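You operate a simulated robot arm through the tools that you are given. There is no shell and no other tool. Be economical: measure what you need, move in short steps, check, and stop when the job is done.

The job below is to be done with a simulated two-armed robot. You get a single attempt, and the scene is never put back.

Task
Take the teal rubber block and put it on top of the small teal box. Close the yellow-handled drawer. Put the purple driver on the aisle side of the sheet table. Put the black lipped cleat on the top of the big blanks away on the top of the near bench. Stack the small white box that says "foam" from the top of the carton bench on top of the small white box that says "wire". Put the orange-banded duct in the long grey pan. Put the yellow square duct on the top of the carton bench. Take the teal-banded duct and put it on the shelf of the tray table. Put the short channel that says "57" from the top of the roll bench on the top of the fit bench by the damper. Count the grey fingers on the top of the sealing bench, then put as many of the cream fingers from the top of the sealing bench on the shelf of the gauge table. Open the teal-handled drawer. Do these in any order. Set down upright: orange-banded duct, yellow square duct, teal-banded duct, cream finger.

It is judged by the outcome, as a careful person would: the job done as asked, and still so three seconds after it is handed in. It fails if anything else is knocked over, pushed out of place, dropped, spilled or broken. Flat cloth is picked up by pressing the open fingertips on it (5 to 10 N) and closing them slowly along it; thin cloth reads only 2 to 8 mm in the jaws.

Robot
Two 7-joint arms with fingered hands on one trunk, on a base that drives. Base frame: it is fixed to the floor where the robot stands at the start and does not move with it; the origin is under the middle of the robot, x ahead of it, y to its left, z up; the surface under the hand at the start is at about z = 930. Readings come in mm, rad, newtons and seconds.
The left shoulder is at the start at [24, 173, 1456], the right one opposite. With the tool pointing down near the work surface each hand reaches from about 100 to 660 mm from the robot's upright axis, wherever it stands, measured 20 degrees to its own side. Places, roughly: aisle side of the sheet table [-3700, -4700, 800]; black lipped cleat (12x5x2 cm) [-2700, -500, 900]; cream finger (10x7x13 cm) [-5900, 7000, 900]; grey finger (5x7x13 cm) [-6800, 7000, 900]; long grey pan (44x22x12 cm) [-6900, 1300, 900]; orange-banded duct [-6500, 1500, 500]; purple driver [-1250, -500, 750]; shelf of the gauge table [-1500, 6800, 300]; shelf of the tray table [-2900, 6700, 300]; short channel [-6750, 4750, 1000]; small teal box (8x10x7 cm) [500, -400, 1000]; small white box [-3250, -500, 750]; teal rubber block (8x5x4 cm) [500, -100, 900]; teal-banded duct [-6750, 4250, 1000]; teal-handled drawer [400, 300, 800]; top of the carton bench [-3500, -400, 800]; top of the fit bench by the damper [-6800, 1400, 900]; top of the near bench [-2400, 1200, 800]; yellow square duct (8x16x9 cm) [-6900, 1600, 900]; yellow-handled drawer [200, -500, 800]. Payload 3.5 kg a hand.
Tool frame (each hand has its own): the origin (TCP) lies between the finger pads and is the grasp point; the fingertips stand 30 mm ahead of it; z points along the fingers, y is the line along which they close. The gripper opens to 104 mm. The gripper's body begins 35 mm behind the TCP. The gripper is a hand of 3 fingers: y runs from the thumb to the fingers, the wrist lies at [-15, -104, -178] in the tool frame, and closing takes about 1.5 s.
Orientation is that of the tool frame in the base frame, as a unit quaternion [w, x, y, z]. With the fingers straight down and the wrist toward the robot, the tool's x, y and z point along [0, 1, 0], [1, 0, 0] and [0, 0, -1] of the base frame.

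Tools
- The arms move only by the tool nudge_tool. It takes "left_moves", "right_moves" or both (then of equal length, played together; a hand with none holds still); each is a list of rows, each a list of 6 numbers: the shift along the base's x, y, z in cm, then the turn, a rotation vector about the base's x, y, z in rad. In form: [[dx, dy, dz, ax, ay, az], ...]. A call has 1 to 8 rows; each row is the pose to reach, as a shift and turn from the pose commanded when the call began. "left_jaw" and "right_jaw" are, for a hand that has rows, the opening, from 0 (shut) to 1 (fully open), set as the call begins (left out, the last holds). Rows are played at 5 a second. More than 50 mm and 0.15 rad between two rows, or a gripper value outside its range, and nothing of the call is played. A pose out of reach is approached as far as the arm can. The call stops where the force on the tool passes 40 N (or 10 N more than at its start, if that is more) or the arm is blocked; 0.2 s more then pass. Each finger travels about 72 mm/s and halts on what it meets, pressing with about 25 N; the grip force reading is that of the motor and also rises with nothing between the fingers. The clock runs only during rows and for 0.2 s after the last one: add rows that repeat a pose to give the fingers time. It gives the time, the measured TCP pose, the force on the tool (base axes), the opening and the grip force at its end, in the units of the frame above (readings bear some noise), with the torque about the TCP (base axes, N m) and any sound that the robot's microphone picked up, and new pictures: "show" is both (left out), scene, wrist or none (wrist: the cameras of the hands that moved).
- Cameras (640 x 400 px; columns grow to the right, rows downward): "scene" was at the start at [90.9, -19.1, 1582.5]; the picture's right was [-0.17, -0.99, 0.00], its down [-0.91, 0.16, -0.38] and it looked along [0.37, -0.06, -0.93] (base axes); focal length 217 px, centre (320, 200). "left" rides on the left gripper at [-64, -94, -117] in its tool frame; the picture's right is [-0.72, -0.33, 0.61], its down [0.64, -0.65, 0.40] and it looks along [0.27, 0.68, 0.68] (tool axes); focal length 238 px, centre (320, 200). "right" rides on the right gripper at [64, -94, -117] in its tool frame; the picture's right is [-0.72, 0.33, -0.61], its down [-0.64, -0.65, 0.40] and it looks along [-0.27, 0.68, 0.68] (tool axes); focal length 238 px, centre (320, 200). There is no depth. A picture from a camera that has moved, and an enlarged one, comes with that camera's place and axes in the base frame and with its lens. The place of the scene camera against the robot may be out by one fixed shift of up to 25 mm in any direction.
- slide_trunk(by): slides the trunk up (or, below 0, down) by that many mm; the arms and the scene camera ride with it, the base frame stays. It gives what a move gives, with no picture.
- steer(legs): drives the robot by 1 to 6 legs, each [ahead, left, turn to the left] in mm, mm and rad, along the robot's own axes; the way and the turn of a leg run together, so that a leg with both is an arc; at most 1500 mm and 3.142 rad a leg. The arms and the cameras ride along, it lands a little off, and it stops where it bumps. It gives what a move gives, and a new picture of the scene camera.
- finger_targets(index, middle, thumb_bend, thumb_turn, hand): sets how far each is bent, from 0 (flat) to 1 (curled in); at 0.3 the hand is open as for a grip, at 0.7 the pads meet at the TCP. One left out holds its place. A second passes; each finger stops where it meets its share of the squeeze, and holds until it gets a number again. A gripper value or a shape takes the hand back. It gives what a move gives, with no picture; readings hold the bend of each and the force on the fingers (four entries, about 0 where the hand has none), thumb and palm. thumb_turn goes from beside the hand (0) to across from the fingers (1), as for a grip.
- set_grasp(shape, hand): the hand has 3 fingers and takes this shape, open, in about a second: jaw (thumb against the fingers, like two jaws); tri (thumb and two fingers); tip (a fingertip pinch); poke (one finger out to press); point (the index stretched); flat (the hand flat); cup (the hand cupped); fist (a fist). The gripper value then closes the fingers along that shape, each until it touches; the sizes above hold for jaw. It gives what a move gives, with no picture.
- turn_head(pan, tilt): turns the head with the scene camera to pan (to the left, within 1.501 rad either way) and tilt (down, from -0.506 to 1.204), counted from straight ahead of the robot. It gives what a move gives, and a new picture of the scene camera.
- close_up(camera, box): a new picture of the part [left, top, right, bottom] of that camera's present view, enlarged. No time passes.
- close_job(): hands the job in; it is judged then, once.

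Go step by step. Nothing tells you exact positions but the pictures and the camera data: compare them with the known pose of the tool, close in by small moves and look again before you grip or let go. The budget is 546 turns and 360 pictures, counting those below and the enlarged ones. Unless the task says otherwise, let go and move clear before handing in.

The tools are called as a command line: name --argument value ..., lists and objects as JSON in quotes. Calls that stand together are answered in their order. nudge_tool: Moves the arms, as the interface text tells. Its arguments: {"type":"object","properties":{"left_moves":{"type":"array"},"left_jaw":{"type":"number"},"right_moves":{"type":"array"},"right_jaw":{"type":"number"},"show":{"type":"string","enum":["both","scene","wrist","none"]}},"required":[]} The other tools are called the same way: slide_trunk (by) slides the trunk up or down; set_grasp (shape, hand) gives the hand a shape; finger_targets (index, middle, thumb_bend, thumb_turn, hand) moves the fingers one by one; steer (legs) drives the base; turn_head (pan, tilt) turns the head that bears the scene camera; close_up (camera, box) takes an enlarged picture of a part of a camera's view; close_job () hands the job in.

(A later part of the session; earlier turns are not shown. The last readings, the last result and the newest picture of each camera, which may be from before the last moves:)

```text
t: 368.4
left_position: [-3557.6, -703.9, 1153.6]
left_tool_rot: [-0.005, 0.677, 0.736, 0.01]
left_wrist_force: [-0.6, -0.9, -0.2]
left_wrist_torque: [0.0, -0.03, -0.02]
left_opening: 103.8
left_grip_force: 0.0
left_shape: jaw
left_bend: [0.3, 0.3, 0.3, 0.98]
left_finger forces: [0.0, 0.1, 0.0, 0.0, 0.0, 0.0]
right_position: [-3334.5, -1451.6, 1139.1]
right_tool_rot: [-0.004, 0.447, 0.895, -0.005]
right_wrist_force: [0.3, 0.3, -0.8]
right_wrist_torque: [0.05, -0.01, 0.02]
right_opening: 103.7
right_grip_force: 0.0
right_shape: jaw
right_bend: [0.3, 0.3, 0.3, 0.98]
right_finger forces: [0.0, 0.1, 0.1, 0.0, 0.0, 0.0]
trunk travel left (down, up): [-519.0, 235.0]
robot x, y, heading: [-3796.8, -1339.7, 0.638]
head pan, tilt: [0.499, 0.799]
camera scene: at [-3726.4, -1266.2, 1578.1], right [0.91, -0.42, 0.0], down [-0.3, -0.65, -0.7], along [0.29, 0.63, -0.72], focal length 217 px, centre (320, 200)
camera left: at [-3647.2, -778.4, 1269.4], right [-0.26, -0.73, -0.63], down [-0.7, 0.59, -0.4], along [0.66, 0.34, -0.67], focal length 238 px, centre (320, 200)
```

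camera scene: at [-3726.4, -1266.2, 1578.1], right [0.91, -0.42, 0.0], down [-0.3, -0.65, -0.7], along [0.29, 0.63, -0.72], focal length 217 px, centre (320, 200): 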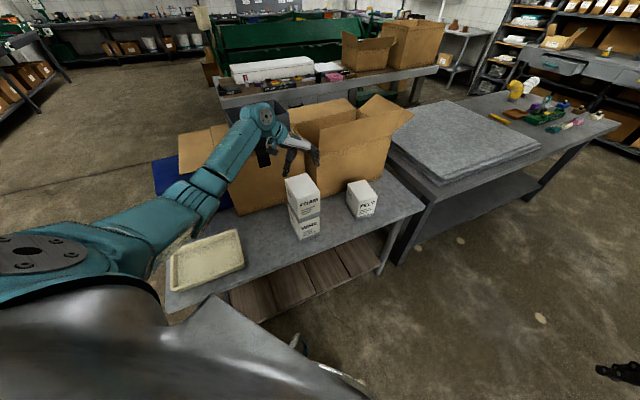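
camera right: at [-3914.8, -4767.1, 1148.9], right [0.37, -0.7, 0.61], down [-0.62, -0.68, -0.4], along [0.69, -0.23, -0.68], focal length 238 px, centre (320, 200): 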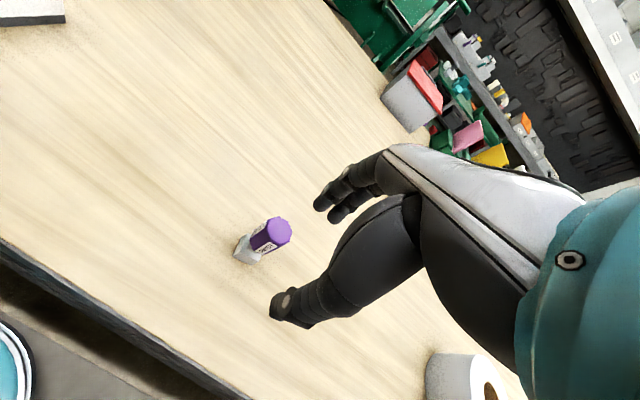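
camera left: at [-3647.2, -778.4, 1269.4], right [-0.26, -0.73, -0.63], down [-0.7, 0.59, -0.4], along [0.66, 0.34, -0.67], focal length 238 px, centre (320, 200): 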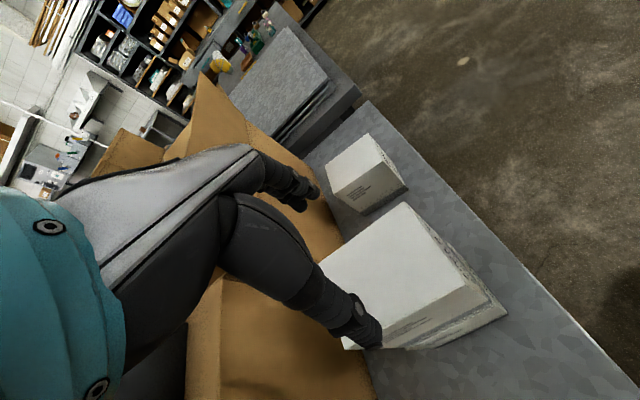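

FOAM is stacked on WIRE. I'll back away, tuck the left hand forward again, and head to the fit bench near [-6800,1400].

steer --legs '[[-179, -241, 0]]'

nudge_tool --left_moves '[[-1.5, -4, 0, 0, 0, 0.11], [-3, -8, 0, 0, 0, 0.22], [-5, -12, 0, 0, 0, 0.33], [-7, -16, 0, 0, 0, 0.44], [-8.8, -20, 0, 0, 0, 0.56]]' --show "none"

steer --legs '[[0, 0, 1.25], [0, 0, 1.25], [0, 0, 0]]'

```text
t: 370.5
left_position: [-3552.3, -1006.8, 1153.0]
left_tool_rot: [-0.005, 0.676, 0.737, 0.009]
left_wrist_force: [0.6, -1.2, 0.4]
left_wrist_torque: [0.03, 0.0, 0.0]
left_opening: 103.9
left_grip_force: 0.0
left_shape: jaw
left_bend: [0.3, 0.3, 0.3, 0.98]
left_finger forces: [0.0, 0.0, 0.1, 0.1, 0.0, 0.0]
right_position: [-3326.5, -1753.0, 1138.6]
right_tool_rot: [-0.004, 0.446, 0.895, -0.005]
right_wrist_force: [0.1, -0.4, 0.9]
right_wrist_torque: [0.01, 0.01, 0.01]
right_opening: 103.6
right_grip_force: 0.1
right_shape: jaw
right_bend: [0.3, 0.3, 0.3, 0.98]
right_finger forces: [0.0, 0.1, 0.1, 0.0, 0.1, 0.0]
trunk travel left (down, up): [-519.0, 235.0]
robot x, y, heading: [-3787.1, -1644.8, 0.644]
head pan, tilt: [0.499, 0.799]
camera scene: at [-3718.0, -1569.1, 1578.1], right [0.91, -0.42, 0.0], down [-0.3, -0.65, -0.7], along [0.29, 0.63, -0.72], focal length 217 px, centre (320, 200)
```

scene: 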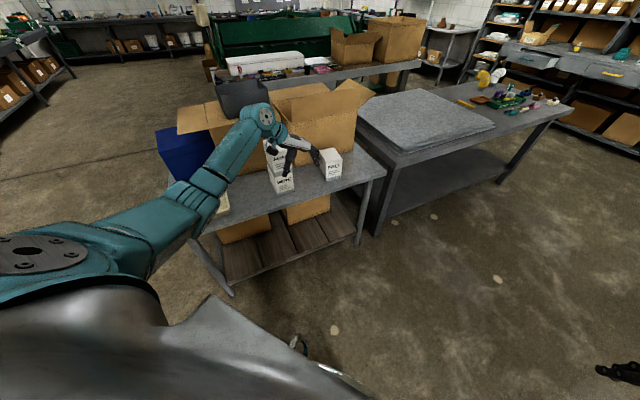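

```text
t: 371.7
left_position: [-3638.6, -1209.2, 1154.0]
left_tool_rot: [-0.007, 0.444, 0.896, 0.008]
left_wrist_force: [-0.4, 0.2, 1.3]
left_wrist_torque: [0.06, 0.0, 0.0]
left_opening: 103.9
left_grip_force: 0.0
left_shape: jaw
left_bend: [0.3, 0.3, 0.3, 0.98]
left_finger forces: [0.0, 0.0, 0.0, 0.1, 0.1, 0.1]
right_position: [-3325.7, -1754.1, 1138.9]
right_tool_rot: [-0.003, 0.445, 0.895, -0.005]
right_wrist_force: [0.9, -0.8, -0.4]
right_wrist_torque: [0.02, -0.04, -0.02]
right_opening: 104.0
right_grip_force: 0.1
right_shape: jaw
right_bend: [0.3, 0.3, 0.3, 0.98]
right_finger forces: [0.0, 0.0, 0.1, 0.0, 0.0, 0.0]
trunk travel left (down, up): [-519.0, 235.0]
robot x, y, heading: [-3784.6, -1644.7, 0.642]
head pan, tilt: [0.499, 0.799]
```

```text
t: 378.7
left_position: [-4156.7, -1915.7, 1153.9]
left_tool_rot: [0.01, 0.718, -0.696, 0.004]
left_wrist_force: [0.9, 0.3, -0.2]
left_wrist_torque: [0.0, 0.05, -0.01]
left_opening: 104.1
left_grip_force: 0.1
left_shape: jaw
left_bend: [0.3, 0.3, 0.3, 0.98]
left_finger forces: [0.0, 0.0, 0.0, 0.0, 0.1, 0.1]
right_position: [-4098.9, -1290.2, 1138.5]
right_tool_rot: [-0.003, 0.719, -0.695, 0.005]
right_wrist_force: [-0.4, 0.1, 0.3]
right_wrist_torque: [0.01, 0.03, 0.0]
right_opening: 103.7
right_grip_force: 0.0
right_shape: jaw
right_bend: [0.3, 0.3, 0.3, 0.98]
right_finger forces: [0.0, 0.1, 0.0, 0.1, 0.0, 0.0]
trunk travel left (down, up): [-519.0, 235.0]
robot x, y, heading: [-3787.3, -1646.7, -3.113]
head pan, tilt: [0.499, 0.799]
camera scene: at [-3854.4, -1694.2, 1578.1], right [-0.5, 0.86, 0.0], down [0.62, 0.36, -0.7], along [-0.6, -0.35, -0.72], focal length 217 px, centre (320, 200)
```

scene: 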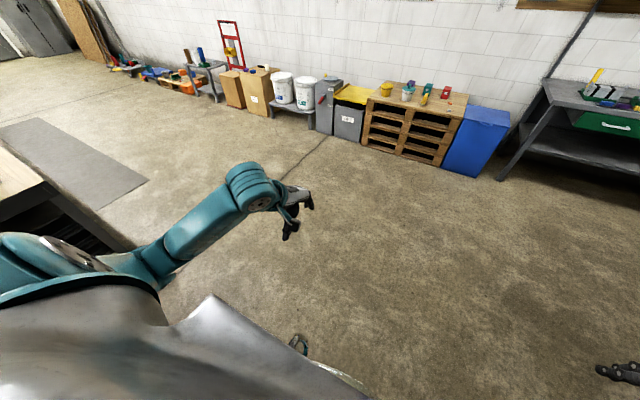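

Now toward the fit bench, stopping short to look.

steer --legs '[[1400, 0, -0.03], [0, -1500, 0], [0, -1500, 0]]'

turn_head --pan 0 --tilt 0.5

```text
t: 399.7
left_position: [-5459.6, 1090.6, 1153.7]
left_tool_rot: [-0.009, -0.696, 0.718, -0.005]
left_wrist_force: [-0.1, -0.5, -0.6]
left_wrist_torque: [-0.01, -0.01, -0.01]
left_opening: 103.7
left_grip_force: 0.1
left_shape: jaw
left_bend: [0.3, 0.3, 0.3, 0.98]
left_finger forces: [0.0, 0.1, 0.1, 0.0, 0.0, 0.1]
right_position: [-5361.0, 1709.2, 1139.8]
right_tool_rot: [0.004, -0.696, 0.718, -0.005]
right_wrist_force: [0.1, -0.4, 0.3]
right_wrist_torque: [0.0, 0.03, -0.01]
right_opening: 103.6
right_grip_force: 0.2
right_shape: jaw
right_bend: [0.3, 0.3, 0.3, 0.98]
right_finger forces: [0.0, 0.1, 0.0, 0.0, 0.1, 0.0]
trunk travel left (down, up): [-519.0, 235.0]
robot x, y, heading: [-5072.7, 1333.7, 3.1]
head pan, tilt: [0.499, 0.799]
camera scene: at [-5142.5, 1291.4, 1578.1], right [-0.45, 0.89, 0.0], down [0.64, 0.32, -0.7], along [-0.62, -0.31, -0.72], focal length 217 px, centre (320, 200)
```

scene: 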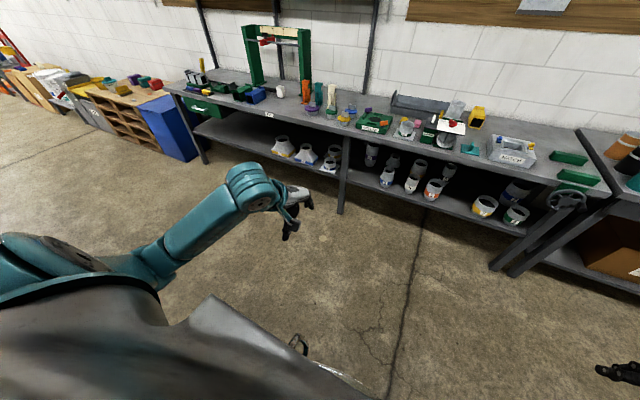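

```text
t: 400.6
left_position: [-5458.3, 1089.2, 1154.3]
left_tool_rot: [-0.01, -0.696, 0.718, -0.005]
left_wrist_force: [0.6, 0.4, -0.6]
left_wrist_torque: [-0.05, 0.01, 0.0]
left_opening: 103.9
left_grip_force: 0.0
left_shape: jaw
left_bend: [0.3, 0.3, 0.3, 0.98]
left_finger forces: [0.1, 0.0, 0.0, 0.0, 0.1, 0.1]
right_position: [-5361.1, 1710.2, 1138.7]
right_tool_rot: [0.004, -0.697, 0.717, -0.005]
right_wrist_force: [0.1, -0.4, 0.5]
right_wrist_torque: [-0.01, -0.01, -0.02]
right_opening: 103.7
right_grip_force: 0.1
right_shape: jaw
right_bend: [0.3, 0.3, 0.3, 0.98]
right_finger forces: [0.0, 0.0, 0.0, 0.1, 0.1, 0.0]
trunk travel left (down, up): [-519.0, 235.0]
robot x, y, heading: [-5070.6, 1339.7, 3.107]
head pan, tilt: [0.0, 0.499]
camera scene: at [-5161.3, 1330.5, 1604.0], right [0.03, 1.0, 0.0], down [0.48, -0.02, -0.88], along [-0.88, 0.03, -0.48], focal length 217 px, centre (320, 200)
```

scene: 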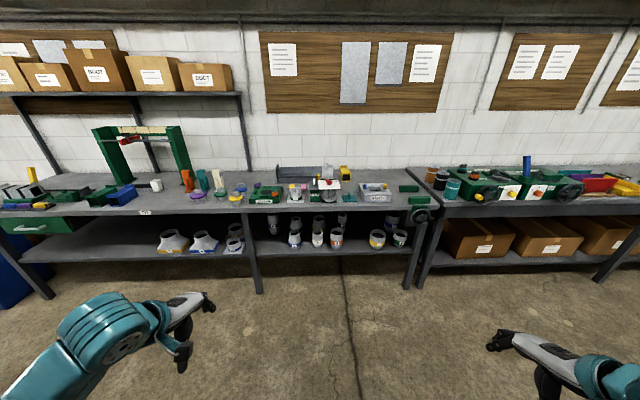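

The fit bench is ahead, with banded ducts on its lower shelf. Zooming in.

close_up --camera "scene" --box '[250, 150, 440, 265]'

close_up --camera "scene" --box '[80, 150, 270, 265]'

```text
3.37 times, centred on (345, 208) of scene
camera zoom: at [-5161.3, 1330.5, 1604.0], right [0.03, 1.0, 0.0], down [0.48, -0.02, -0.88], along [-0.88, 0.03, -0.48], focal length 731 px, centre (236, 175)
```

zoom: 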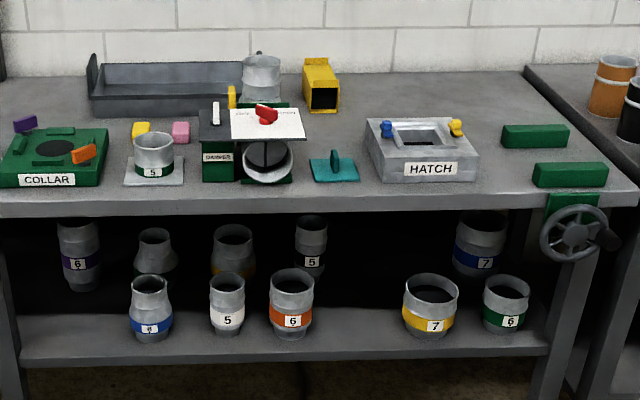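

```text
3.37 times, centred on (175, 208) of scene
camera zoom: at [-5161.3, 1330.5, 1604.0], right [0.03, 1.0, 0.0], down [0.48, -0.02, -0.88], along [-0.88, 0.03, -0.48], focal length 731 px, centre (808, 175)
```

zoom: 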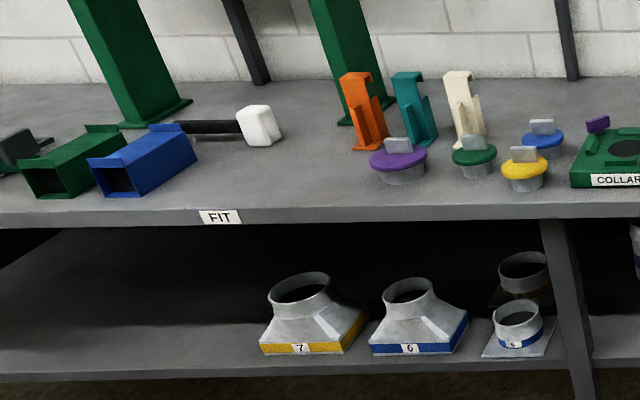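

The orange-banded duct ("6") stands at the front of the lower shelf near [-6535,1505]; the long grey pan and yellow square duct are at the back of the bench top. I'll go closer and lower the trunk to get the geometry.

steer --legs '[[700, 0, 0.035]]'

close_up --camera "scene" --box '[160, 60, 520, 300]'

```text
t: 404.4
left_position: [-6132.0, 1086.1, 1153.4]
left_tool_rot: [0.01, 0.71, -0.704, 0.005]
left_wrist_force: [-0.5, -0.5, -0.1]
left_wrist_torque: [0.01, 0.0, 0.02]
left_opening: 104.0
left_grip_force: 0.0
left_shape: jaw
left_bend: [0.3, 0.3, 0.3, 0.98]
left_finger forces: [0.0, 0.1, 0.1, 0.0, 0.0, 0.0]
right_position: [-6058.1, 1710.8, 1138.7]
right_tool_rot: [-0.004, 0.711, -0.703, 0.005]
right_wrist_force: [-0.4, 0.5, -0.3]
right_wrist_torque: [0.03, 0.02, 0.01]
right_opening: 103.8
right_grip_force: 0.1
right_shape: jaw
right_bend: [0.3, 0.3, 0.3, 0.98]
right_finger forces: [0.0, 0.0, 0.1, 0.1, 0.0, 0.1]
trunk travel left (down, up): [-519.0, 235.0]
robot x, y, heading: [-5753.6, 1346.5, -3.136]
head pan, tilt: [0.0, 0.499]
camera scene: at [-5844.9, 1337.2, 1604.0], right [0.0, 1.0, 0.0], down [0.48, 0.0, -0.88], along [-0.88, 0.0, -0.48], focal length 217 px, centre (320, 200)
```

scene: 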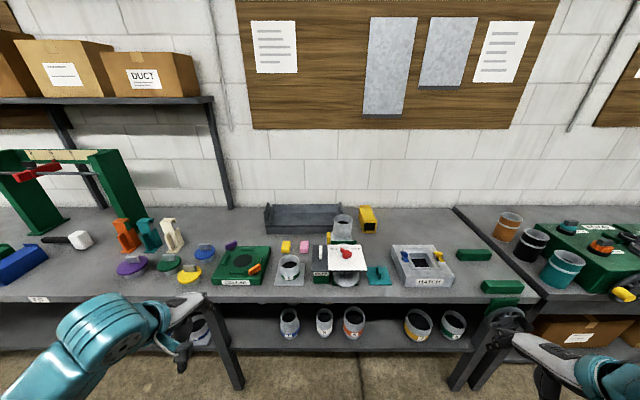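

```text
1.67 times, centred on (340, 180) of scene
camera zoom: at [-5844.9, 1337.2, 1604.0], right [0.0, 1.0, 0.0], down [0.48, 0.0, -0.88], along [-0.88, 0.0, -0.48], focal length 362 px, centre (287, 233)
```

zoom: 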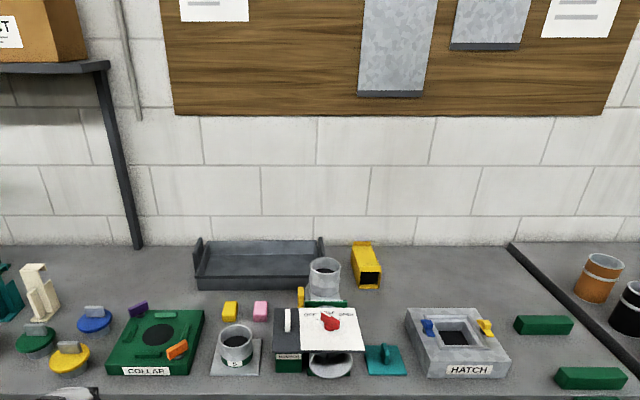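

Geometry: bench edge x≈-6450, top z≈850; the orange duct's band is at about [-6535,1508,500] on the shelf. I'll lower the trunk and turn the right hand sideways, to grip the duct's neck left and right with fingers pointing forward-down.

slide_trunk --by -400

nudge_tool --right_moves '[[0, 0, 2, 0, 0, 0.13], [0, 0, 2, 0, 0, 0.26], [0, 0, 2, 0, 0, 0.39], [0, 0, 2, 0, 0, 0.52], [0, 0, 2, 0, 0, 0.65], [0, 0, 2, 0, 0, 0.78], [0, 0, 2, 0, 0, 0.91]]' --show "none"

nudge_tool --right_moves '[[-2, 0, 2, 0, 0, 0.13], [-4, 0, 2, 0, 0, 0.26], [-6, 0, 2, 0, 0, 0.39], [-8, 0, 2, 0, 0, 0.52], [-8, 0, 2, 0, 0, 0.65]]' --show "scene"

```text
t: 408.2
left_position: [-6141.7, 1084.9, 681.8]
left_tool_rot: [-0.071, 0.705, -0.701, 0.086]
left_wrist_force: [0.6, -0.7, 0.5]
left_wrist_torque: [-0.01, -0.01, 0.02]
left_opening: 104.0
left_grip_force: 0.0
left_shape: jaw
left_bend: [0.3, 0.3, 0.3, 0.98]
left_finger forces: [0.0, 0.1, 0.1, 0.1, 0.0, 0.0]
right_position: [-6066.6, 1709.0, 676.0]
right_tool_rot: [-0.096, 0.703, -0.697, 0.098]
right_wrist_force: [0.4, -0.2, 0.2]
right_wrist_torque: [0.0, 0.01, -0.01]
right_opening: 103.3
right_grip_force: 0.0
right_shape: jaw
right_bend: [0.3, 0.3, 0.3, 0.98]
right_finger forces: [0.0, 0.1, 0.0, 0.1, 0.0, 0.1]
trunk travel left (down, up): [-119.0, 635.0]
robot x, y, heading: [-5751.3, 1346.8, -3.136]
head pan, tilt: [0.0, 0.499]
```

```text
t: 409.8
left_position: [-6141.7, 1084.3, 683.3]
left_tool_rot: [-0.07, 0.705, -0.7, 0.087]
left_wrist_force: [0.6, -0.7, 0.2]
left_wrist_torque: [0.0, -0.01, 0.02]
left_opening: 103.8
left_grip_force: 0.0
left_shape: jaw
left_bend: [0.3, 0.3, 0.3, 0.98]
left_finger forces: [0.1, 0.1, 0.0, 0.0, 0.0, 0.0]
right_position: [-6066.7, 1709.7, 696.1]
right_tool_rot: [-0.13, 0.938, -0.317, 0.046]
right_wrist_force: [0.5, 0.4, -0.2]
right_wrist_torque: [0.0, -0.02, 0.0]
right_opening: 103.4
right_grip_force: 0.0
right_shape: jaw
right_bend: [0.3, 0.3, 0.3, 0.98]
right_finger forces: [0.1, 0.0, 0.0, 0.0, 0.0, 0.0]
right hand out of reach, approached as far as the arm can: row 1
trunk travel left (down, up): [-119.0, 635.0]
robot x, y, heading: [-5753.6, 1347.4, -3.137]
head pan, tilt: [0.0, 0.499]
```

```text
t: 411.0
left_position: [-6141.6, 1085.2, 681.7]
left_tool_rot: [-0.071, 0.705, -0.7, 0.086]
left_wrist_force: [0.0, -0.2, -0.1]
left_wrist_torque: [-0.04, -0.01, 0.01]
left_opening: 103.8
left_grip_force: 0.0
left_shape: jaw
left_bend: [0.3, 0.3, 0.3, 0.98]
left_finger forces: [0.1, 0.1, 0.1, 0.0, 0.1, 0.1]
right_position: [-6147.3, 1709.2, 714.3]
right_tool_rot: [-0.137, 0.991, -0.001, 0.001]
right_wrist_force: [0.1, -0.5, -0.5]
right_wrist_torque: [-0.04, -0.02, 0.0]
right_opening: 103.7
right_grip_force: 0.1
right_shape: jaw
right_bend: [0.3, 0.3, 0.3, 0.98]
right_finger forces: [0.1, 0.0, 0.0, 0.1, 0.1, 0.0]
trunk travel left (down, up): [-119.0, 635.0]
robot x, y, heading: [-5756.4, 1345.5, -3.138]
head pan, tilt: [0.0, 0.499]
camera scene: at [-5982.6, 1336.7, 1195.7], right [0.0, 1.0, 0.0], down [0.48, 0.0, -0.88], along [-0.88, 0.0, -0.48], focal length 217 px, centre (320, 200)
```

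scene: 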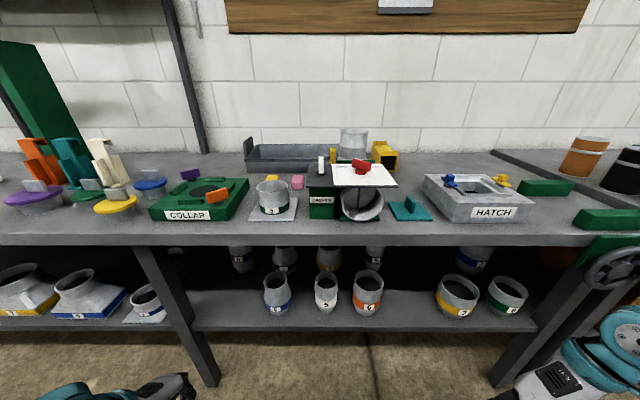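

The view is excellent. I'll level the right hand's roll, then pitch it 45° forward.

nudge_tool --right_moves '[[0, 0, 0, -0.137, 0, 0], [0, 0, 0, -0.274, 0, 0], [0, 0, 0, -0.274, 0, 0]]' --show "none"

nudge_tool --right_moves '[[0, 0, 0, 0, 0.13, 0], [0, 0, 0, 0, 0.26, 0], [0, 0, 0, 0, 0.39, 0], [0, 0, 0, 0, 0.52, 0], [0, 0, 0, 0, 0.65, 0], [0, 0, 0, 0, 0.78, 0], [0, 0, 0, 0, 0.78, 0]]' --show "wrist"

```text
t: 411.8
left_position: [-6142.6, 1085.0, 682.3]
left_tool_rot: [-0.071, 0.705, -0.7, 0.087]
left_wrist_force: [0.7, -0.2, -0.5]
left_wrist_torque: [0.01, -0.01, 0.02]
left_opening: 103.7
left_grip_force: 0.0
left_shape: jaw
left_bend: [0.3, 0.3, 0.3, 0.98]
left_finger forces: [0.0, 0.1, 0.0, 0.1, 0.1, 0.1]
right_position: [-6147.7, 1709.2, 714.4]
right_tool_rot: [-0.001, 1.0, 0.0, 0.002]
right_wrist_force: [0.1, 0.9, -0.3]
right_wrist_torque: [0.0, -0.04, -0.02]
right_opening: 103.8
right_grip_force: 0.0
right_shape: jaw
right_bend: [0.3, 0.3, 0.3, 0.98]
right_finger forces: [0.1, 0.0, 0.0, 0.0, 0.0, 0.0]
trunk travel left (down, up): [-119.0, 635.0]
robot x, y, heading: [-5757.0, 1344.4, -3.136]
head pan, tilt: [0.0, 0.499]
```

```text
t: 413.4
left_position: [-6142.1, 1085.1, 682.1]
left_tool_rot: [-0.071, 0.705, -0.701, 0.087]
left_wrist_force: [-0.6, -0.7, 0.3]
left_wrist_torque: [0.03, -0.01, -0.02]
left_opening: 103.7
left_grip_force: 0.1
left_shape: jaw
left_bend: [0.3, 0.3, 0.3, 0.98]
left_finger forces: [0.0, 0.1, 0.0, 0.0, 0.0, 0.0]
right_position: [-6146.5, 1709.8, 716.2]
right_tool_rot: [-0.001, 0.925, -0.001, -0.379]
right_wrist_force: [-0.2, 0.9, 0.1]
right_wrist_torque: [0.02, -0.02, -0.04]
right_opening: 103.7
right_grip_force: 0.1
right_shape: jaw
right_bend: [0.3, 0.3, 0.3, 0.98]
right_finger forces: [0.0, 0.0, 0.0, 0.0, 0.0, 0.1]
trunk travel left (down, up): [-119.0, 635.0]
robot x, y, heading: [-5754.6, 1347.5, -3.138]
head pan, tilt: [0.0, 0.499]
camera right: at [-6018.9, 1802.4, 753.8], right [-0.08, -0.33, 0.94], down [-0.74, 0.65, 0.16], along [-0.67, -0.68, -0.3], focal length 238 px, centre (320, 200)
```

right: 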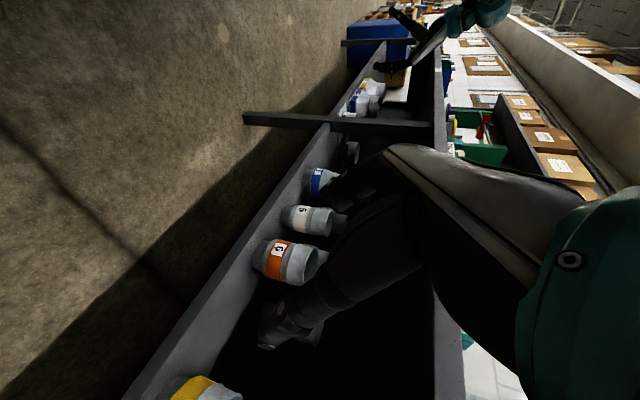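

The orientation is right. I'll enlarge the duct to see its shape.

close_up --camera "right" --box '[230, 160, 390, 320]'

close_up --camera "scene" --box '[230, 240, 420, 330]'

```text
2.50 times, centred on (310, 240) of right
camera zoom: at [-6018.9, 1802.4, 753.8], right [-0.08, -0.33, 0.94], down [-0.74, 0.65, 0.16], along [-0.67, -0.68, -0.3], focal length 596 px, centre (345, 100)
```

zoom: 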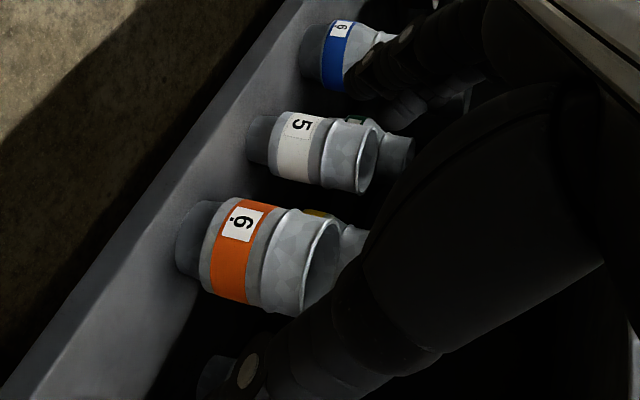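

```text
3.37 times, centred on (325, 285) of scene
camera zoom: at [-5982.6, 1336.7, 1195.7], right [0.0, 1.0, 0.0], down [0.48, 0.0, -0.88], along [-0.88, 0.0, -0.48], focal length 731 px, centre (303, -86)
```

zoom: 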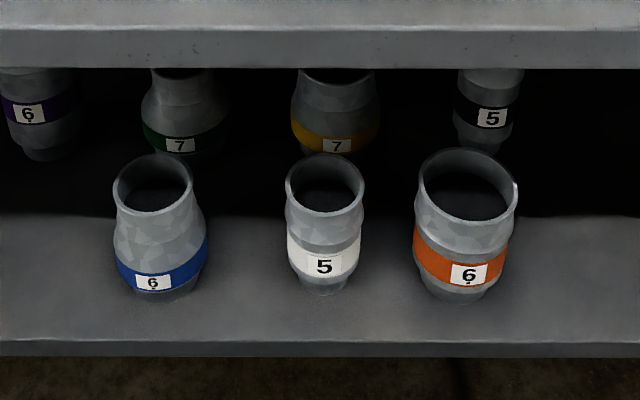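

The duct is about 100–105 mm wide, too big to straddle; I'll pinch its near wall instead, using the left hand pointing straight down (fingers inside, thumb outside). First restore the right hand's pose.

nudge_tool --right_moves '[[2, 0, 0, 0, -0.13, 0], [4, 0, 0, 0, -0.26, 0], [6, 0, 0, 0, -0.39, 0], [8, 0, 0, 0, -0.52, 0], [8, 0, 0, 0, -0.65, 0], [8, 0, 0, 0, -0.78, 0]]' --show "none"

nudge_tool --right_moves '[[0, 0, 0, 0, 0, -0.13], [0, 0, 0, 0, 0, -0.26], [0, 0, 0, 0, 0, -0.39], [0, 0, 0, 0, 0, -0.52], [0, 0, 0, 0, 0, -0.65], [0, 0, 0, 0, 0, -0.78]]' --show "none"

nudge_tool --right_moves '[[0, 0, 0, 0, 0, -0.13], [0, 0, 0, 0, 0, -0.26], [0, 0, 0, 0, 0, -0.39], [0, 0, 0, 0, 0, -0.52], [0, 0, 0, 0, 0, -0.65], [0, 0, 0, 0, 0, -0.78]]' --left_moves '[[0, 0, 0, 0, 0, 0], [0, 0, 0, 0, -0.08, 0], [0, 0, 0, 0, -0.16, 0], [0, 0, 0, 0, -0.22, 0], [0, 0, 0, 0, -0.22, 0], [0, 0, 0, 0, -0.22, 0]]' --show "none"

```text
t: 414.8
left_position: [-6141.7, 1085.0, 681.9]
left_tool_rot: [-0.07, 0.705, -0.701, 0.087]
left_wrist_force: [0.2, -0.1, -1.1]
left_wrist_torque: [-0.04, 0.0, 0.05]
left_opening: 104.0
left_grip_force: 0.0
left_shape: jaw
left_bend: [0.3, 0.3, 0.3, 0.98]
left_finger forces: [0.0, 0.0, 0.0, 0.0, 0.1, 0.0]
right_position: [-6068.5, 1709.7, 715.2]
right_tool_rot: [-0.002, 1.0, 0.0, 0.004]
right_wrist_force: [-0.3, -0.5, 0.0]
right_wrist_torque: [0.02, -0.02, -0.04]
right_opening: 103.8
right_grip_force: 0.0
right_shape: jaw
right_bend: [0.3, 0.3, 0.3, 0.98]
right_finger forces: [0.1, 0.0, 0.1, 0.0, 0.0, 0.1]
trunk travel left (down, up): [-119.0, 635.0]
robot x, y, heading: [-5753.5, 1345.8, -3.136]
head pan, tilt: [0.0, 0.499]
```

```text
t: 416.2
left_position: [-6141.8, 1084.8, 682.3]
left_tool_rot: [-0.071, 0.705, -0.701, 0.086]
left_wrist_force: [-0.1, 0.2, 0.3]
left_wrist_torque: [0.02, 0.05, 0.01]
left_opening: 103.8
left_grip_force: 0.0
left_shape: jaw
left_bend: [0.3, 0.3, 0.3, 0.98]
left_finger forces: [0.0, 0.1, 0.1, 0.1, 0.0, 0.1]
right_position: [-6066.5, 1710.1, 715.1]
right_tool_rot: [0.0, 0.924, -0.382, 0.003]
right_wrist_force: [0.4, 0.5, 0.1]
right_wrist_torque: [-0.01, 0.01, -0.03]
right_opening: 103.8
right_grip_force: 0.1
right_shape: jaw
right_bend: [0.3, 0.3, 0.3, 0.98]
right_finger forces: [0.0, 0.0, 0.0, 0.0, 0.0, 0.0]
trunk travel left (down, up): [-119.0, 635.0]
robot x, y, heading: [-5756.6, 1347.4, -3.142]
head pan, tilt: [0.0, 0.499]
```

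```text
t: 417.6
left_position: [-6142.1, 1085.2, 682.8]
left_tool_rot: [-0.148, 0.69, -0.689, 0.164]
left_wrist_force: [0.6, -0.2, -0.4]
left_wrist_torque: [-0.04, 0.0, 0.01]
left_opening: 103.6
left_grip_force: 0.1
left_shape: jaw
left_bend: [0.3, 0.3, 0.3, 0.98]
left_finger forces: [0.0, 0.1, 0.0, 0.0, 0.1, 0.0]
right_position: [-6078.6, 1734.1, 695.9]
right_tool_rot: [0.001, 0.711, -0.703, 0.003]
right_wrist_force: [0.1, -0.1, 0.9]
right_wrist_torque: [0.01, -0.01, 0.01]
right_opening: 103.6
right_grip_force: 0.0
right_shape: jaw
right_bend: [0.3, 0.3, 0.3, 0.98]
right_finger forces: [0.0, 0.1, 0.1, 0.0, 0.0, 0.0]
right hand out of reach, approached as far as the arm can: row 4, 5, 6
trunk travel left (down, up): [-119.0, 635.0]
robot x, y, heading: [-5755.1, 1347.6, -3.14]
head pan, tilt: [0.0, 0.499]
```

I need the opposite correction on the left hand; doing that and stepping right so the duct is on the left arm's side.

nudge_tool --left_moves '[[0, 0, 0, 0, 0.12, 0], [0, 0, 0, 0, 0.24, 0], [0, 0, 0, 0, 0.36, 0], [0, 0, 0, 0, 0.44, 0]]' --show "none"

steer --legs '[[0, -370, 0]]'

nudge_tool --left_moves '[[-3, 0, 0, 0, 0, 0], [-6, 0, 0, 0, 0, 0], [-9, 0, 0, 0, 0, 0], [-12, 0, 0, 0, 0, 0]]' --show "wrist"

```text
t: 418.6
left_position: [-6151.9, 1084.9, 670.0]
left_tool_rot: [0.006, 0.711, -0.704, 0.007]
left_wrist_force: [0.1, 0.0, 1.0]
left_wrist_torque: [0.03, 0.03, 0.02]
left_opening: 104.0
left_grip_force: 0.1
left_shape: jaw
left_bend: [0.3, 0.3, 0.3, 0.98]
left_finger forces: [0.1, 0.1, 0.0, 0.0, 0.0, 0.0]
left hand out of reach, approached as far as the arm can: row 3, 4
right_position: [-6077.9, 1734.7, 694.6]
right_tool_rot: [0.0, 0.711, -0.704, 0.003]
right_wrist_force: [-0.1, 0.1, -0.8]
right_wrist_torque: [0.0, 0.0, -0.01]
right_opening: 104.0
right_grip_force: 0.0
right_shape: jaw
right_bend: [0.3, 0.3, 0.3, 0.98]
right_finger forces: [0.0, 0.0, 0.0, 0.1, 0.0, 0.0]
trunk travel left (down, up): [-119.0, 635.0]
robot x, y, heading: [-5754.0, 1346.3, -3.141]
head pan, tilt: [0.0, 0.499]
```

```text
t: 420.9
left_position: [-6152.6, 1436.9, 671.0]
left_tool_rot: [0.006, 0.713, -0.701, 0.009]
left_wrist_force: [0.7, 0.0, 0.1]
left_wrist_torque: [0.02, -0.01, -0.01]
left_opening: 103.7
left_grip_force: 0.1
left_shape: jaw
left_bend: [0.3, 0.3, 0.3, 0.98]
left_finger forces: [0.1, 0.0, 0.0, 0.1, 0.0, 0.0]
right_position: [-6082.8, 2087.8, 696.3]
right_tool_rot: [0.001, 0.712, -0.702, 0.003]
right_wrist_force: [0.6, 0.1, 0.2]
right_wrist_torque: [-0.01, 0.02, -0.03]
right_opening: 104.1
right_grip_force: 0.1
right_shape: jaw
right_bend: [0.3, 0.3, 0.3, 0.98]
right_finger forces: [0.0, 0.0, 0.0, 0.0, 0.0, 0.0]
trunk travel left (down, up): [-119.0, 635.0]
robot x, y, heading: [-5757.0, 1702.5, -3.133]
head pan, tilt: [0.0, 0.499]
camera scene: at [-5984.8, 1690.4, 1195.7], right [-0.01, 1.0, 0.0], down [0.48, 0.0, -0.88], along [-0.88, -0.01, -0.48], focal length 217 px, centre (320, 200)
```

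scene: 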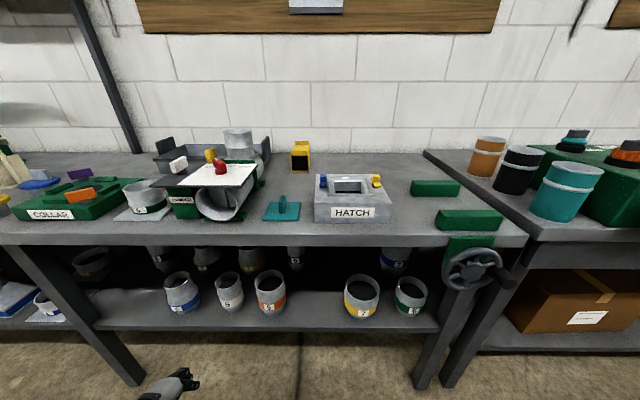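

```text
t: 421.9
left_position: [-6272.8, 1435.8, 670.2]
left_tool_rot: [0.006, 0.711, -0.703, 0.009]
left_wrist_force: [0.0, -0.2, -0.4]
left_wrist_torque: [0.05, 0.0, -0.04]
left_opening: 103.7
left_grip_force: 0.0
left_shape: jaw
left_bend: [0.3, 0.3, 0.3, 0.98]
left_finger forces: [0.1, 0.0, 0.0, 0.0, 0.0, 0.1]
right_position: [-6082.8, 2088.9, 695.7]
right_tool_rot: [0.001, 0.713, -0.702, 0.002]
right_wrist_force: [0.0, -0.3, 0.2]
right_wrist_torque: [-0.04, 0.03, -0.01]
right_opening: 103.8
right_grip_force: 0.0
right_shape: jaw
right_bend: [0.3, 0.3, 0.3, 0.98]
right_finger forces: [0.0, 0.0, 0.0, 0.1, 0.0, 0.0]
trunk travel left (down, up): [-119.0, 635.0]
robot x, y, heading: [-5757.8, 1702.8, -3.134]
head pan, tilt: [0.0, 0.499]
camera left: at [-6180.0, 1502.8, 786.4], right [0.32, 0.71, -0.63], down [0.66, -0.64, -0.39], along [-0.68, -0.29, -0.68], focal length 238 px, centre (320, 200)
```

left: 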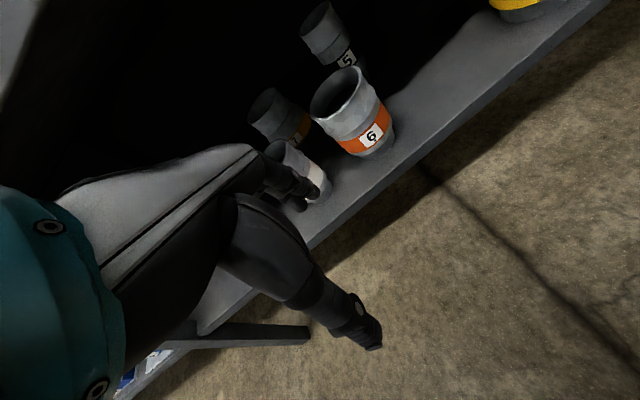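

The rim centre works out to about [-6510,1515,600]. I'll bring the hand to its near wall just above rim height.

nudge_tool --left_moves '[[-3, 2, -1, 0, 0, 0], [-6, 4, -2, 0, 0, 0], [-10, 6, -2.5, 0, 0, 0], [-14, 8, -2.5, 0, 0, 0], [-14, 8, -2.5, 0, 0, 0]]' --show "both"

```text
t: 423.1
left_position: [-6413.3, 1518.8, 645.5]
left_tool_rot: [0.006, 0.711, -0.703, 0.008]
left_wrist_force: [-0.1, 0.2, -0.7]
left_wrist_torque: [-0.01, 0.0, 0.01]
left_opening: 104.0
left_grip_force: 0.0
left_shape: jaw
left_bend: [0.3, 0.3, 0.3, 0.98]
left_finger forces: [0.0, 0.0, 0.0, 0.1, 0.0, 0.0]
right_position: [-6082.2, 2087.2, 695.7]
right_tool_rot: [0.0, 0.713, -0.701, 0.003]
right_wrist_force: [-0.9, 0.2, 1.3]
right_wrist_torque: [0.03, -0.02, -0.04]
right_opening: 103.8
right_grip_force: 0.0
right_shape: jaw
right_bend: [0.3, 0.3, 0.3, 0.98]
right_finger forces: [0.0, 0.0, 0.0, 0.0, 0.1, 0.1]
trunk travel left (down, up): [-119.0, 635.0]
robot x, y, heading: [-5754.7, 1701.2, -3.132]
head pan, tilt: [0.0, 0.499]
camera scene: at [-5984.9, 1690.2, 1195.7], right [-0.01, 1.0, 0.0], down [0.48, 0.0, -0.88], along [-0.88, -0.01, -0.48], focal length 217 px, centre (320, 200)
camera left: at [-6320.3, 1585.5, 761.7], right [0.32, 0.71, -0.63], down [0.66, -0.64, -0.39], along [-0.68, -0.29, -0.68], focal length 238 px, centre (320, 200)
```

scene: 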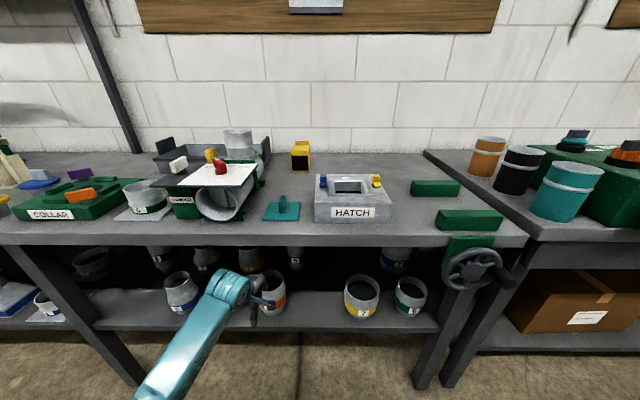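
left: 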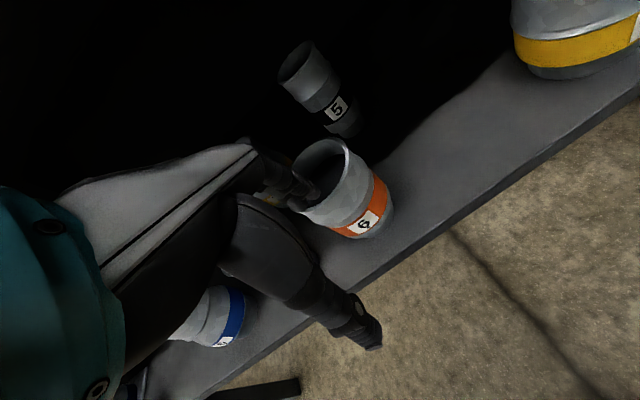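

The near wall is at about x=-6466. Forward 5 cm above the rim, then down so the fingers enter the duct.

nudge_tool --left_moves '[[-2.5, 0, 0.5, 0, 0, 0], [-5.3, 0, 0.5, 0, 0, 0], [-5.3, 0, 0.5, 0, 0, 0]]' --show "wrist"

```text
t: 423.9
left_position: [-6468.2, 1516.2, 649.3]
left_tool_rot: [0.006, 0.711, -0.703, 0.008]
left_wrist_force: [-0.2, -0.3, 0.7]
left_wrist_torque: [0.02, 0.02, 0.01]
left_opening: 103.9
left_grip_force: 0.0
left_shape: jaw
left_bend: [0.3, 0.3, 0.3, 0.98]
left_finger forces: [0.1, 0.0, 0.0, 0.1, 0.0, 0.0]
right_position: [-6082.7, 2089.7, 695.0]
right_tool_rot: [0.0, 0.713, -0.701, 0.003]
right_wrist_force: [0.3, 0.3, 0.3]
right_wrist_torque: [-0.02, 0.0, -0.02]
right_opening: 103.8
right_grip_force: 0.0
right_shape: jaw
right_bend: [0.3, 0.3, 0.3, 0.98]
right_finger forces: [0.1, 0.0, 0.0, 0.0, 0.0, 0.0]
trunk travel left (down, up): [-119.0, 635.0]
robot x, y, heading: [-5758.1, 1700.4, -3.133]
head pan, tilt: [0.0, 0.499]
camera left: at [-6374.7, 1583.5, 766.2], right [0.32, 0.71, -0.63], down [0.66, -0.64, -0.39], along [-0.68, -0.29, -0.68], focal length 238 px, centre (320, 200)
```

left: 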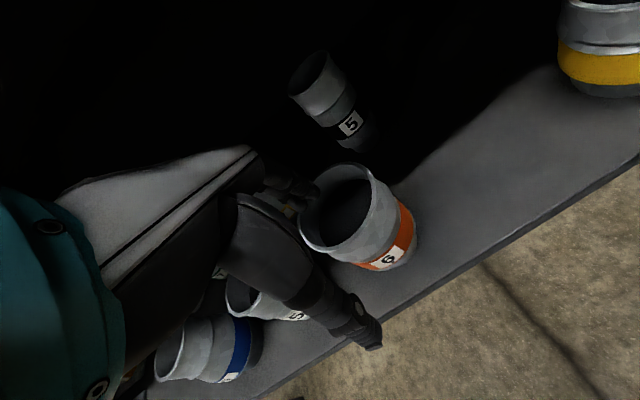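

Duct centre ≈ [-6515,1526]; I'll shift 9 mm and descend slowly.

nudge_tool --left_moves '[[0.2, 0.9, 0, 0, 0, 0], [0.2, 0.9, -1.5, 0, 0, 0], [0.2, 0.9, -3, 0, 0, 0], [0.2, 0.9, -4.5, 0, 0, 0], [0.2, 0.9, -6, 0, 0, 0]]' --show "wrist"

```text
t: 425.1
left_position: [-6463.2, 1527.0, 591.3]
left_tool_rot: [0.006, 0.712, -0.703, 0.008]
left_wrist_force: [0.4, -0.1, -0.2]
left_wrist_torque: [-0.02, -0.04, 0.02]
left_opening: 103.6
left_grip_force: 0.0
left_shape: jaw
left_bend: [0.3, 0.3, 0.3, 0.98]
left_finger forces: [0.0, 0.0, 0.1, 0.0, 0.1, 0.1]
right_position: [-6082.3, 2088.4, 695.2]
right_tool_rot: [0.0, 0.712, -0.702, 0.002]
right_wrist_force: [0.6, 0.0, 0.3]
right_wrist_torque: [0.0, -0.02, -0.02]
right_opening: 103.8
right_grip_force: 0.1
right_shape: jaw
right_bend: [0.3, 0.3, 0.3, 0.98]
right_finger forces: [0.0, 0.0, 0.0, 0.0, 0.0, 0.0]
trunk travel left (down, up): [-119.0, 635.0]
robot x, y, heading: [-5759.6, 1700.1, -3.137]
head pan, tilt: [0.0, 0.499]
camera left: at [-6370.0, 1594.0, 708.1], right [0.32, 0.71, -0.63], down [0.66, -0.64, -0.39], along [-0.68, -0.29, -0.68], focal length 238 px, centre (320, 200)
```

left: 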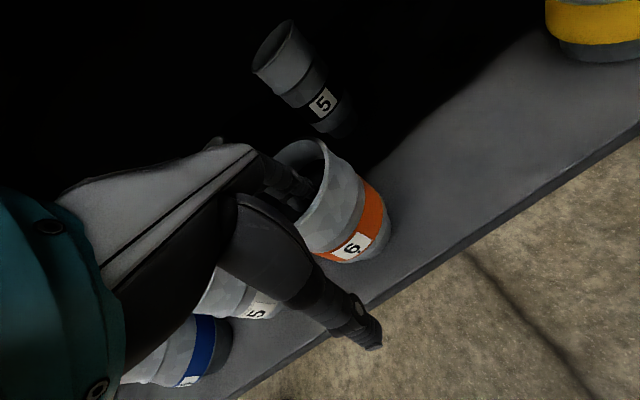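

Fingers are inside, thumb outside. A little deeper, then close on the wall.

nudge_tool --left_moves '[[0, 0, -0.6, 0, 0, 0], [0, 0, -1.1, 0, 0, 0]]' --show "none"

nudge_tool --left_moves '[[0, 0, 0, 0, 0, 0], [0, 0, 0, 0, 0, 0], [0, 0, 0, 0, 0, 0], [0, 0, 0, 0, 0, 0], [0, 0, 0, 0, 0, 0], [0, 0, 0, 0, 0, 0], [0, 0, 0, 0, 0, 0], [0, 0, 0, 0, 0, 0]]' --left_jaw 0 --show "wrist"

```text
t: 425.7
left_position: [-6462.5, 1525.5, 581.1]
left_tool_rot: [0.005, 0.712, -0.702, 0.009]
left_wrist_force: [-0.3, 0.0, 0.0]
left_wrist_torque: [0.01, 0.01, 0.04]
left_opening: 103.7
left_grip_force: 0.0
left_shape: jaw
left_bend: [0.3, 0.3, 0.3, 0.98]
left_finger forces: [0.0, 0.0, 0.0, 0.0, 0.1, 0.1]
right_position: [-6083.0, 2087.1, 696.0]
right_tool_rot: [0.002, 0.713, -0.702, 0.003]
right_wrist_force: [-0.2, 0.4, 0.1]
right_wrist_torque: [-0.01, 0.0, -0.02]
right_opening: 103.7
right_grip_force: 0.1
right_shape: jaw
right_bend: [0.3, 0.3, 0.3, 0.98]
right_finger forces: [0.1, 0.0, 0.0, 0.1, 0.0, 0.0]
trunk travel left (down, up): [-119.0, 635.0]
robot x, y, heading: [-5753.8, 1701.1, -3.134]
head pan, tilt: [0.0, 0.499]
```

```text
t: 427.5
left_position: [-6464.1, 1526.2, 581.4]
left_tool_rot: [0.005, 0.712, -0.702, 0.01]
left_wrist_force: [-1.8, 0.7, -0.5]
left_wrist_torque: [0.02, 0.07, -0.02]
left_opening: 12.3
left_grip_force: 25.0
left_shape: jaw
left_bend: [0.75, 0.51, 0.5, 1.0]
left_finger forces: [9.9, 4.4, 0.0, 0.0, 13.5, 0.1]
right_position: [-6082.4, 2089.2, 696.5]
right_tool_rot: [0.0, 0.712, -0.702, 0.003]
right_wrist_force: [-0.5, 0.5, -0.1]
right_wrist_torque: [-0.01, 0.02, 0.02]
right_opening: 103.8
right_grip_force: 0.1
right_shape: jaw
right_bend: [0.3, 0.3, 0.3, 0.98]
right_finger forces: [0.1, 0.1, 0.0, 0.1, 0.0, 0.1]
trunk travel left (down, up): [-119.0, 635.0]
robot x, y, heading: [-5754.2, 1698.6, -3.132]
head pan, tilt: [0.0, 0.499]
camera left: at [-6370.7, 1593.6, 697.6], right [0.32, 0.71, -0.63], down [0.66, -0.64, -0.39], along [-0.68, -0.29, -0.68], focal length 238 px, centre (320, 200)
```

left: 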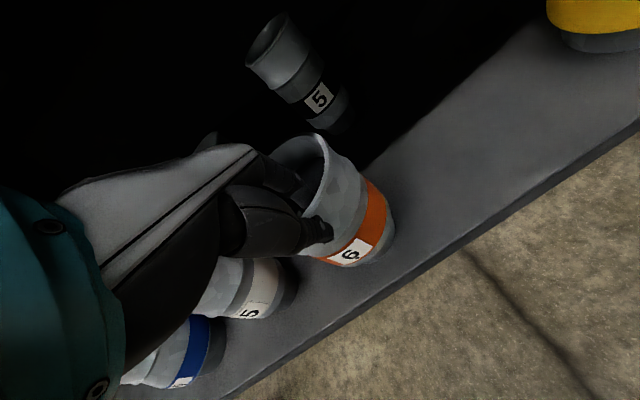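

Wall pinched. Lift 3 cm and draw it out from under the bench.

nudge_tool --left_moves '[[0, 0, 1, 0, 0, 0], [0, 0, 2, 0, 0, 0], [0, 0, 3, 0, 0, 0], [3, 0, 3.5, 0, 0, 0], [6, 0, 3.5, 0, 0, 0], [9, 0, 3.5, 0, 0, 0]]' --show "wrist"

nudge_tool --left_moves '[[3, 0, 0, 0, 0, 0], [6, 0, 0, 0, 0, 0], [9, 0, 0, 0, 0, 0], [10, 0, 2, 0, 0, 0]]' --show "scene"

```text
t: 428.9
left_position: [-6373.3, 1528.3, 614.8]
left_tool_rot: [0.005, 0.712, -0.702, 0.01]
left_wrist_force: [-0.7, 0.4, -2.8]
left_wrist_torque: [0.0, -0.08, 0.02]
left_opening: 11.7
left_grip_force: 25.4
left_shape: jaw
left_bend: [0.75, 0.51, 0.51, 1.0]
left_finger forces: [11.9, 5.3, 0.0, 0.1, 15.7, 0.1]
right_position: [-6083.1, 2088.2, 695.5]
right_tool_rot: [0.001, 0.713, -0.701, 0.003]
right_wrist_force: [-0.3, -0.3, -0.5]
right_wrist_torque: [-0.02, -0.04, -0.02]
right_opening: 104.0
right_grip_force: 0.0
right_shape: jaw
right_bend: [0.3, 0.3, 0.3, 0.98]
right_finger forces: [0.1, 0.1, 0.0, 0.0, 0.1, 0.1]
trunk travel left (down, up): [-119.0, 635.0]
robot x, y, heading: [-5761.5, 1701.6, -3.133]
head pan, tilt: [0.0, 0.499]
camera left: at [-6280.7, 1595.1, 732.1], right [0.32, 0.71, -0.63], down [0.66, -0.64, -0.39], along [-0.68, -0.29, -0.68], focal length 238 px, centre (320, 200)
```

left: 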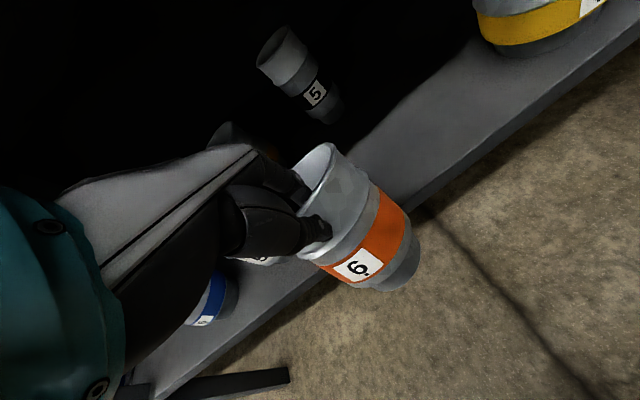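

```text
t: 429.9
left_position: [-6274.6, 1526.8, 632.3]
left_tool_rot: [0.006, 0.711, -0.703, 0.009]
left_wrist_force: [-0.4, -0.8, -2.7]
left_wrist_torque: [-0.02, -0.1, 0.0]
left_opening: 11.7
left_grip_force: 25.2
left_shape: jaw
left_bend: [0.75, 0.51, 0.51, 1.0]
left_finger forces: [12.0, 5.4, 0.0, 0.0, 16.0, 0.0]
right_position: [-6082.2, 2088.5, 694.8]
right_tool_rot: [0.001, 0.713, -0.701, 0.003]
right_wrist_force: [0.3, 0.0, -0.3]
right_wrist_torque: [-0.04, 0.01, -0.03]
right_opening: 103.8
right_grip_force: 0.0
right_shape: jaw
right_bend: [0.3, 0.3, 0.3, 0.98]
right_finger forces: [0.0, 0.0, 0.0, 0.0, 0.0, 0.0]
trunk travel left (down, up): [-119.0, 635.0]
robot x, y, heading: [-5757.5, 1701.4, -3.132]
head pan, tilt: [0.0, 0.499]
camera scene: at [-5984.9, 1690.1, 1195.7], right [-0.01, 1.0, 0.0], down [0.48, 0.0, -0.88], along [-0.88, -0.01, -0.48], focal length 217 px, centre (320, 200)
```

scene: 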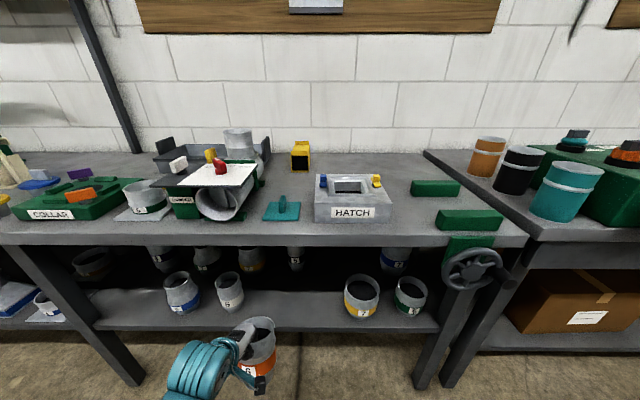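

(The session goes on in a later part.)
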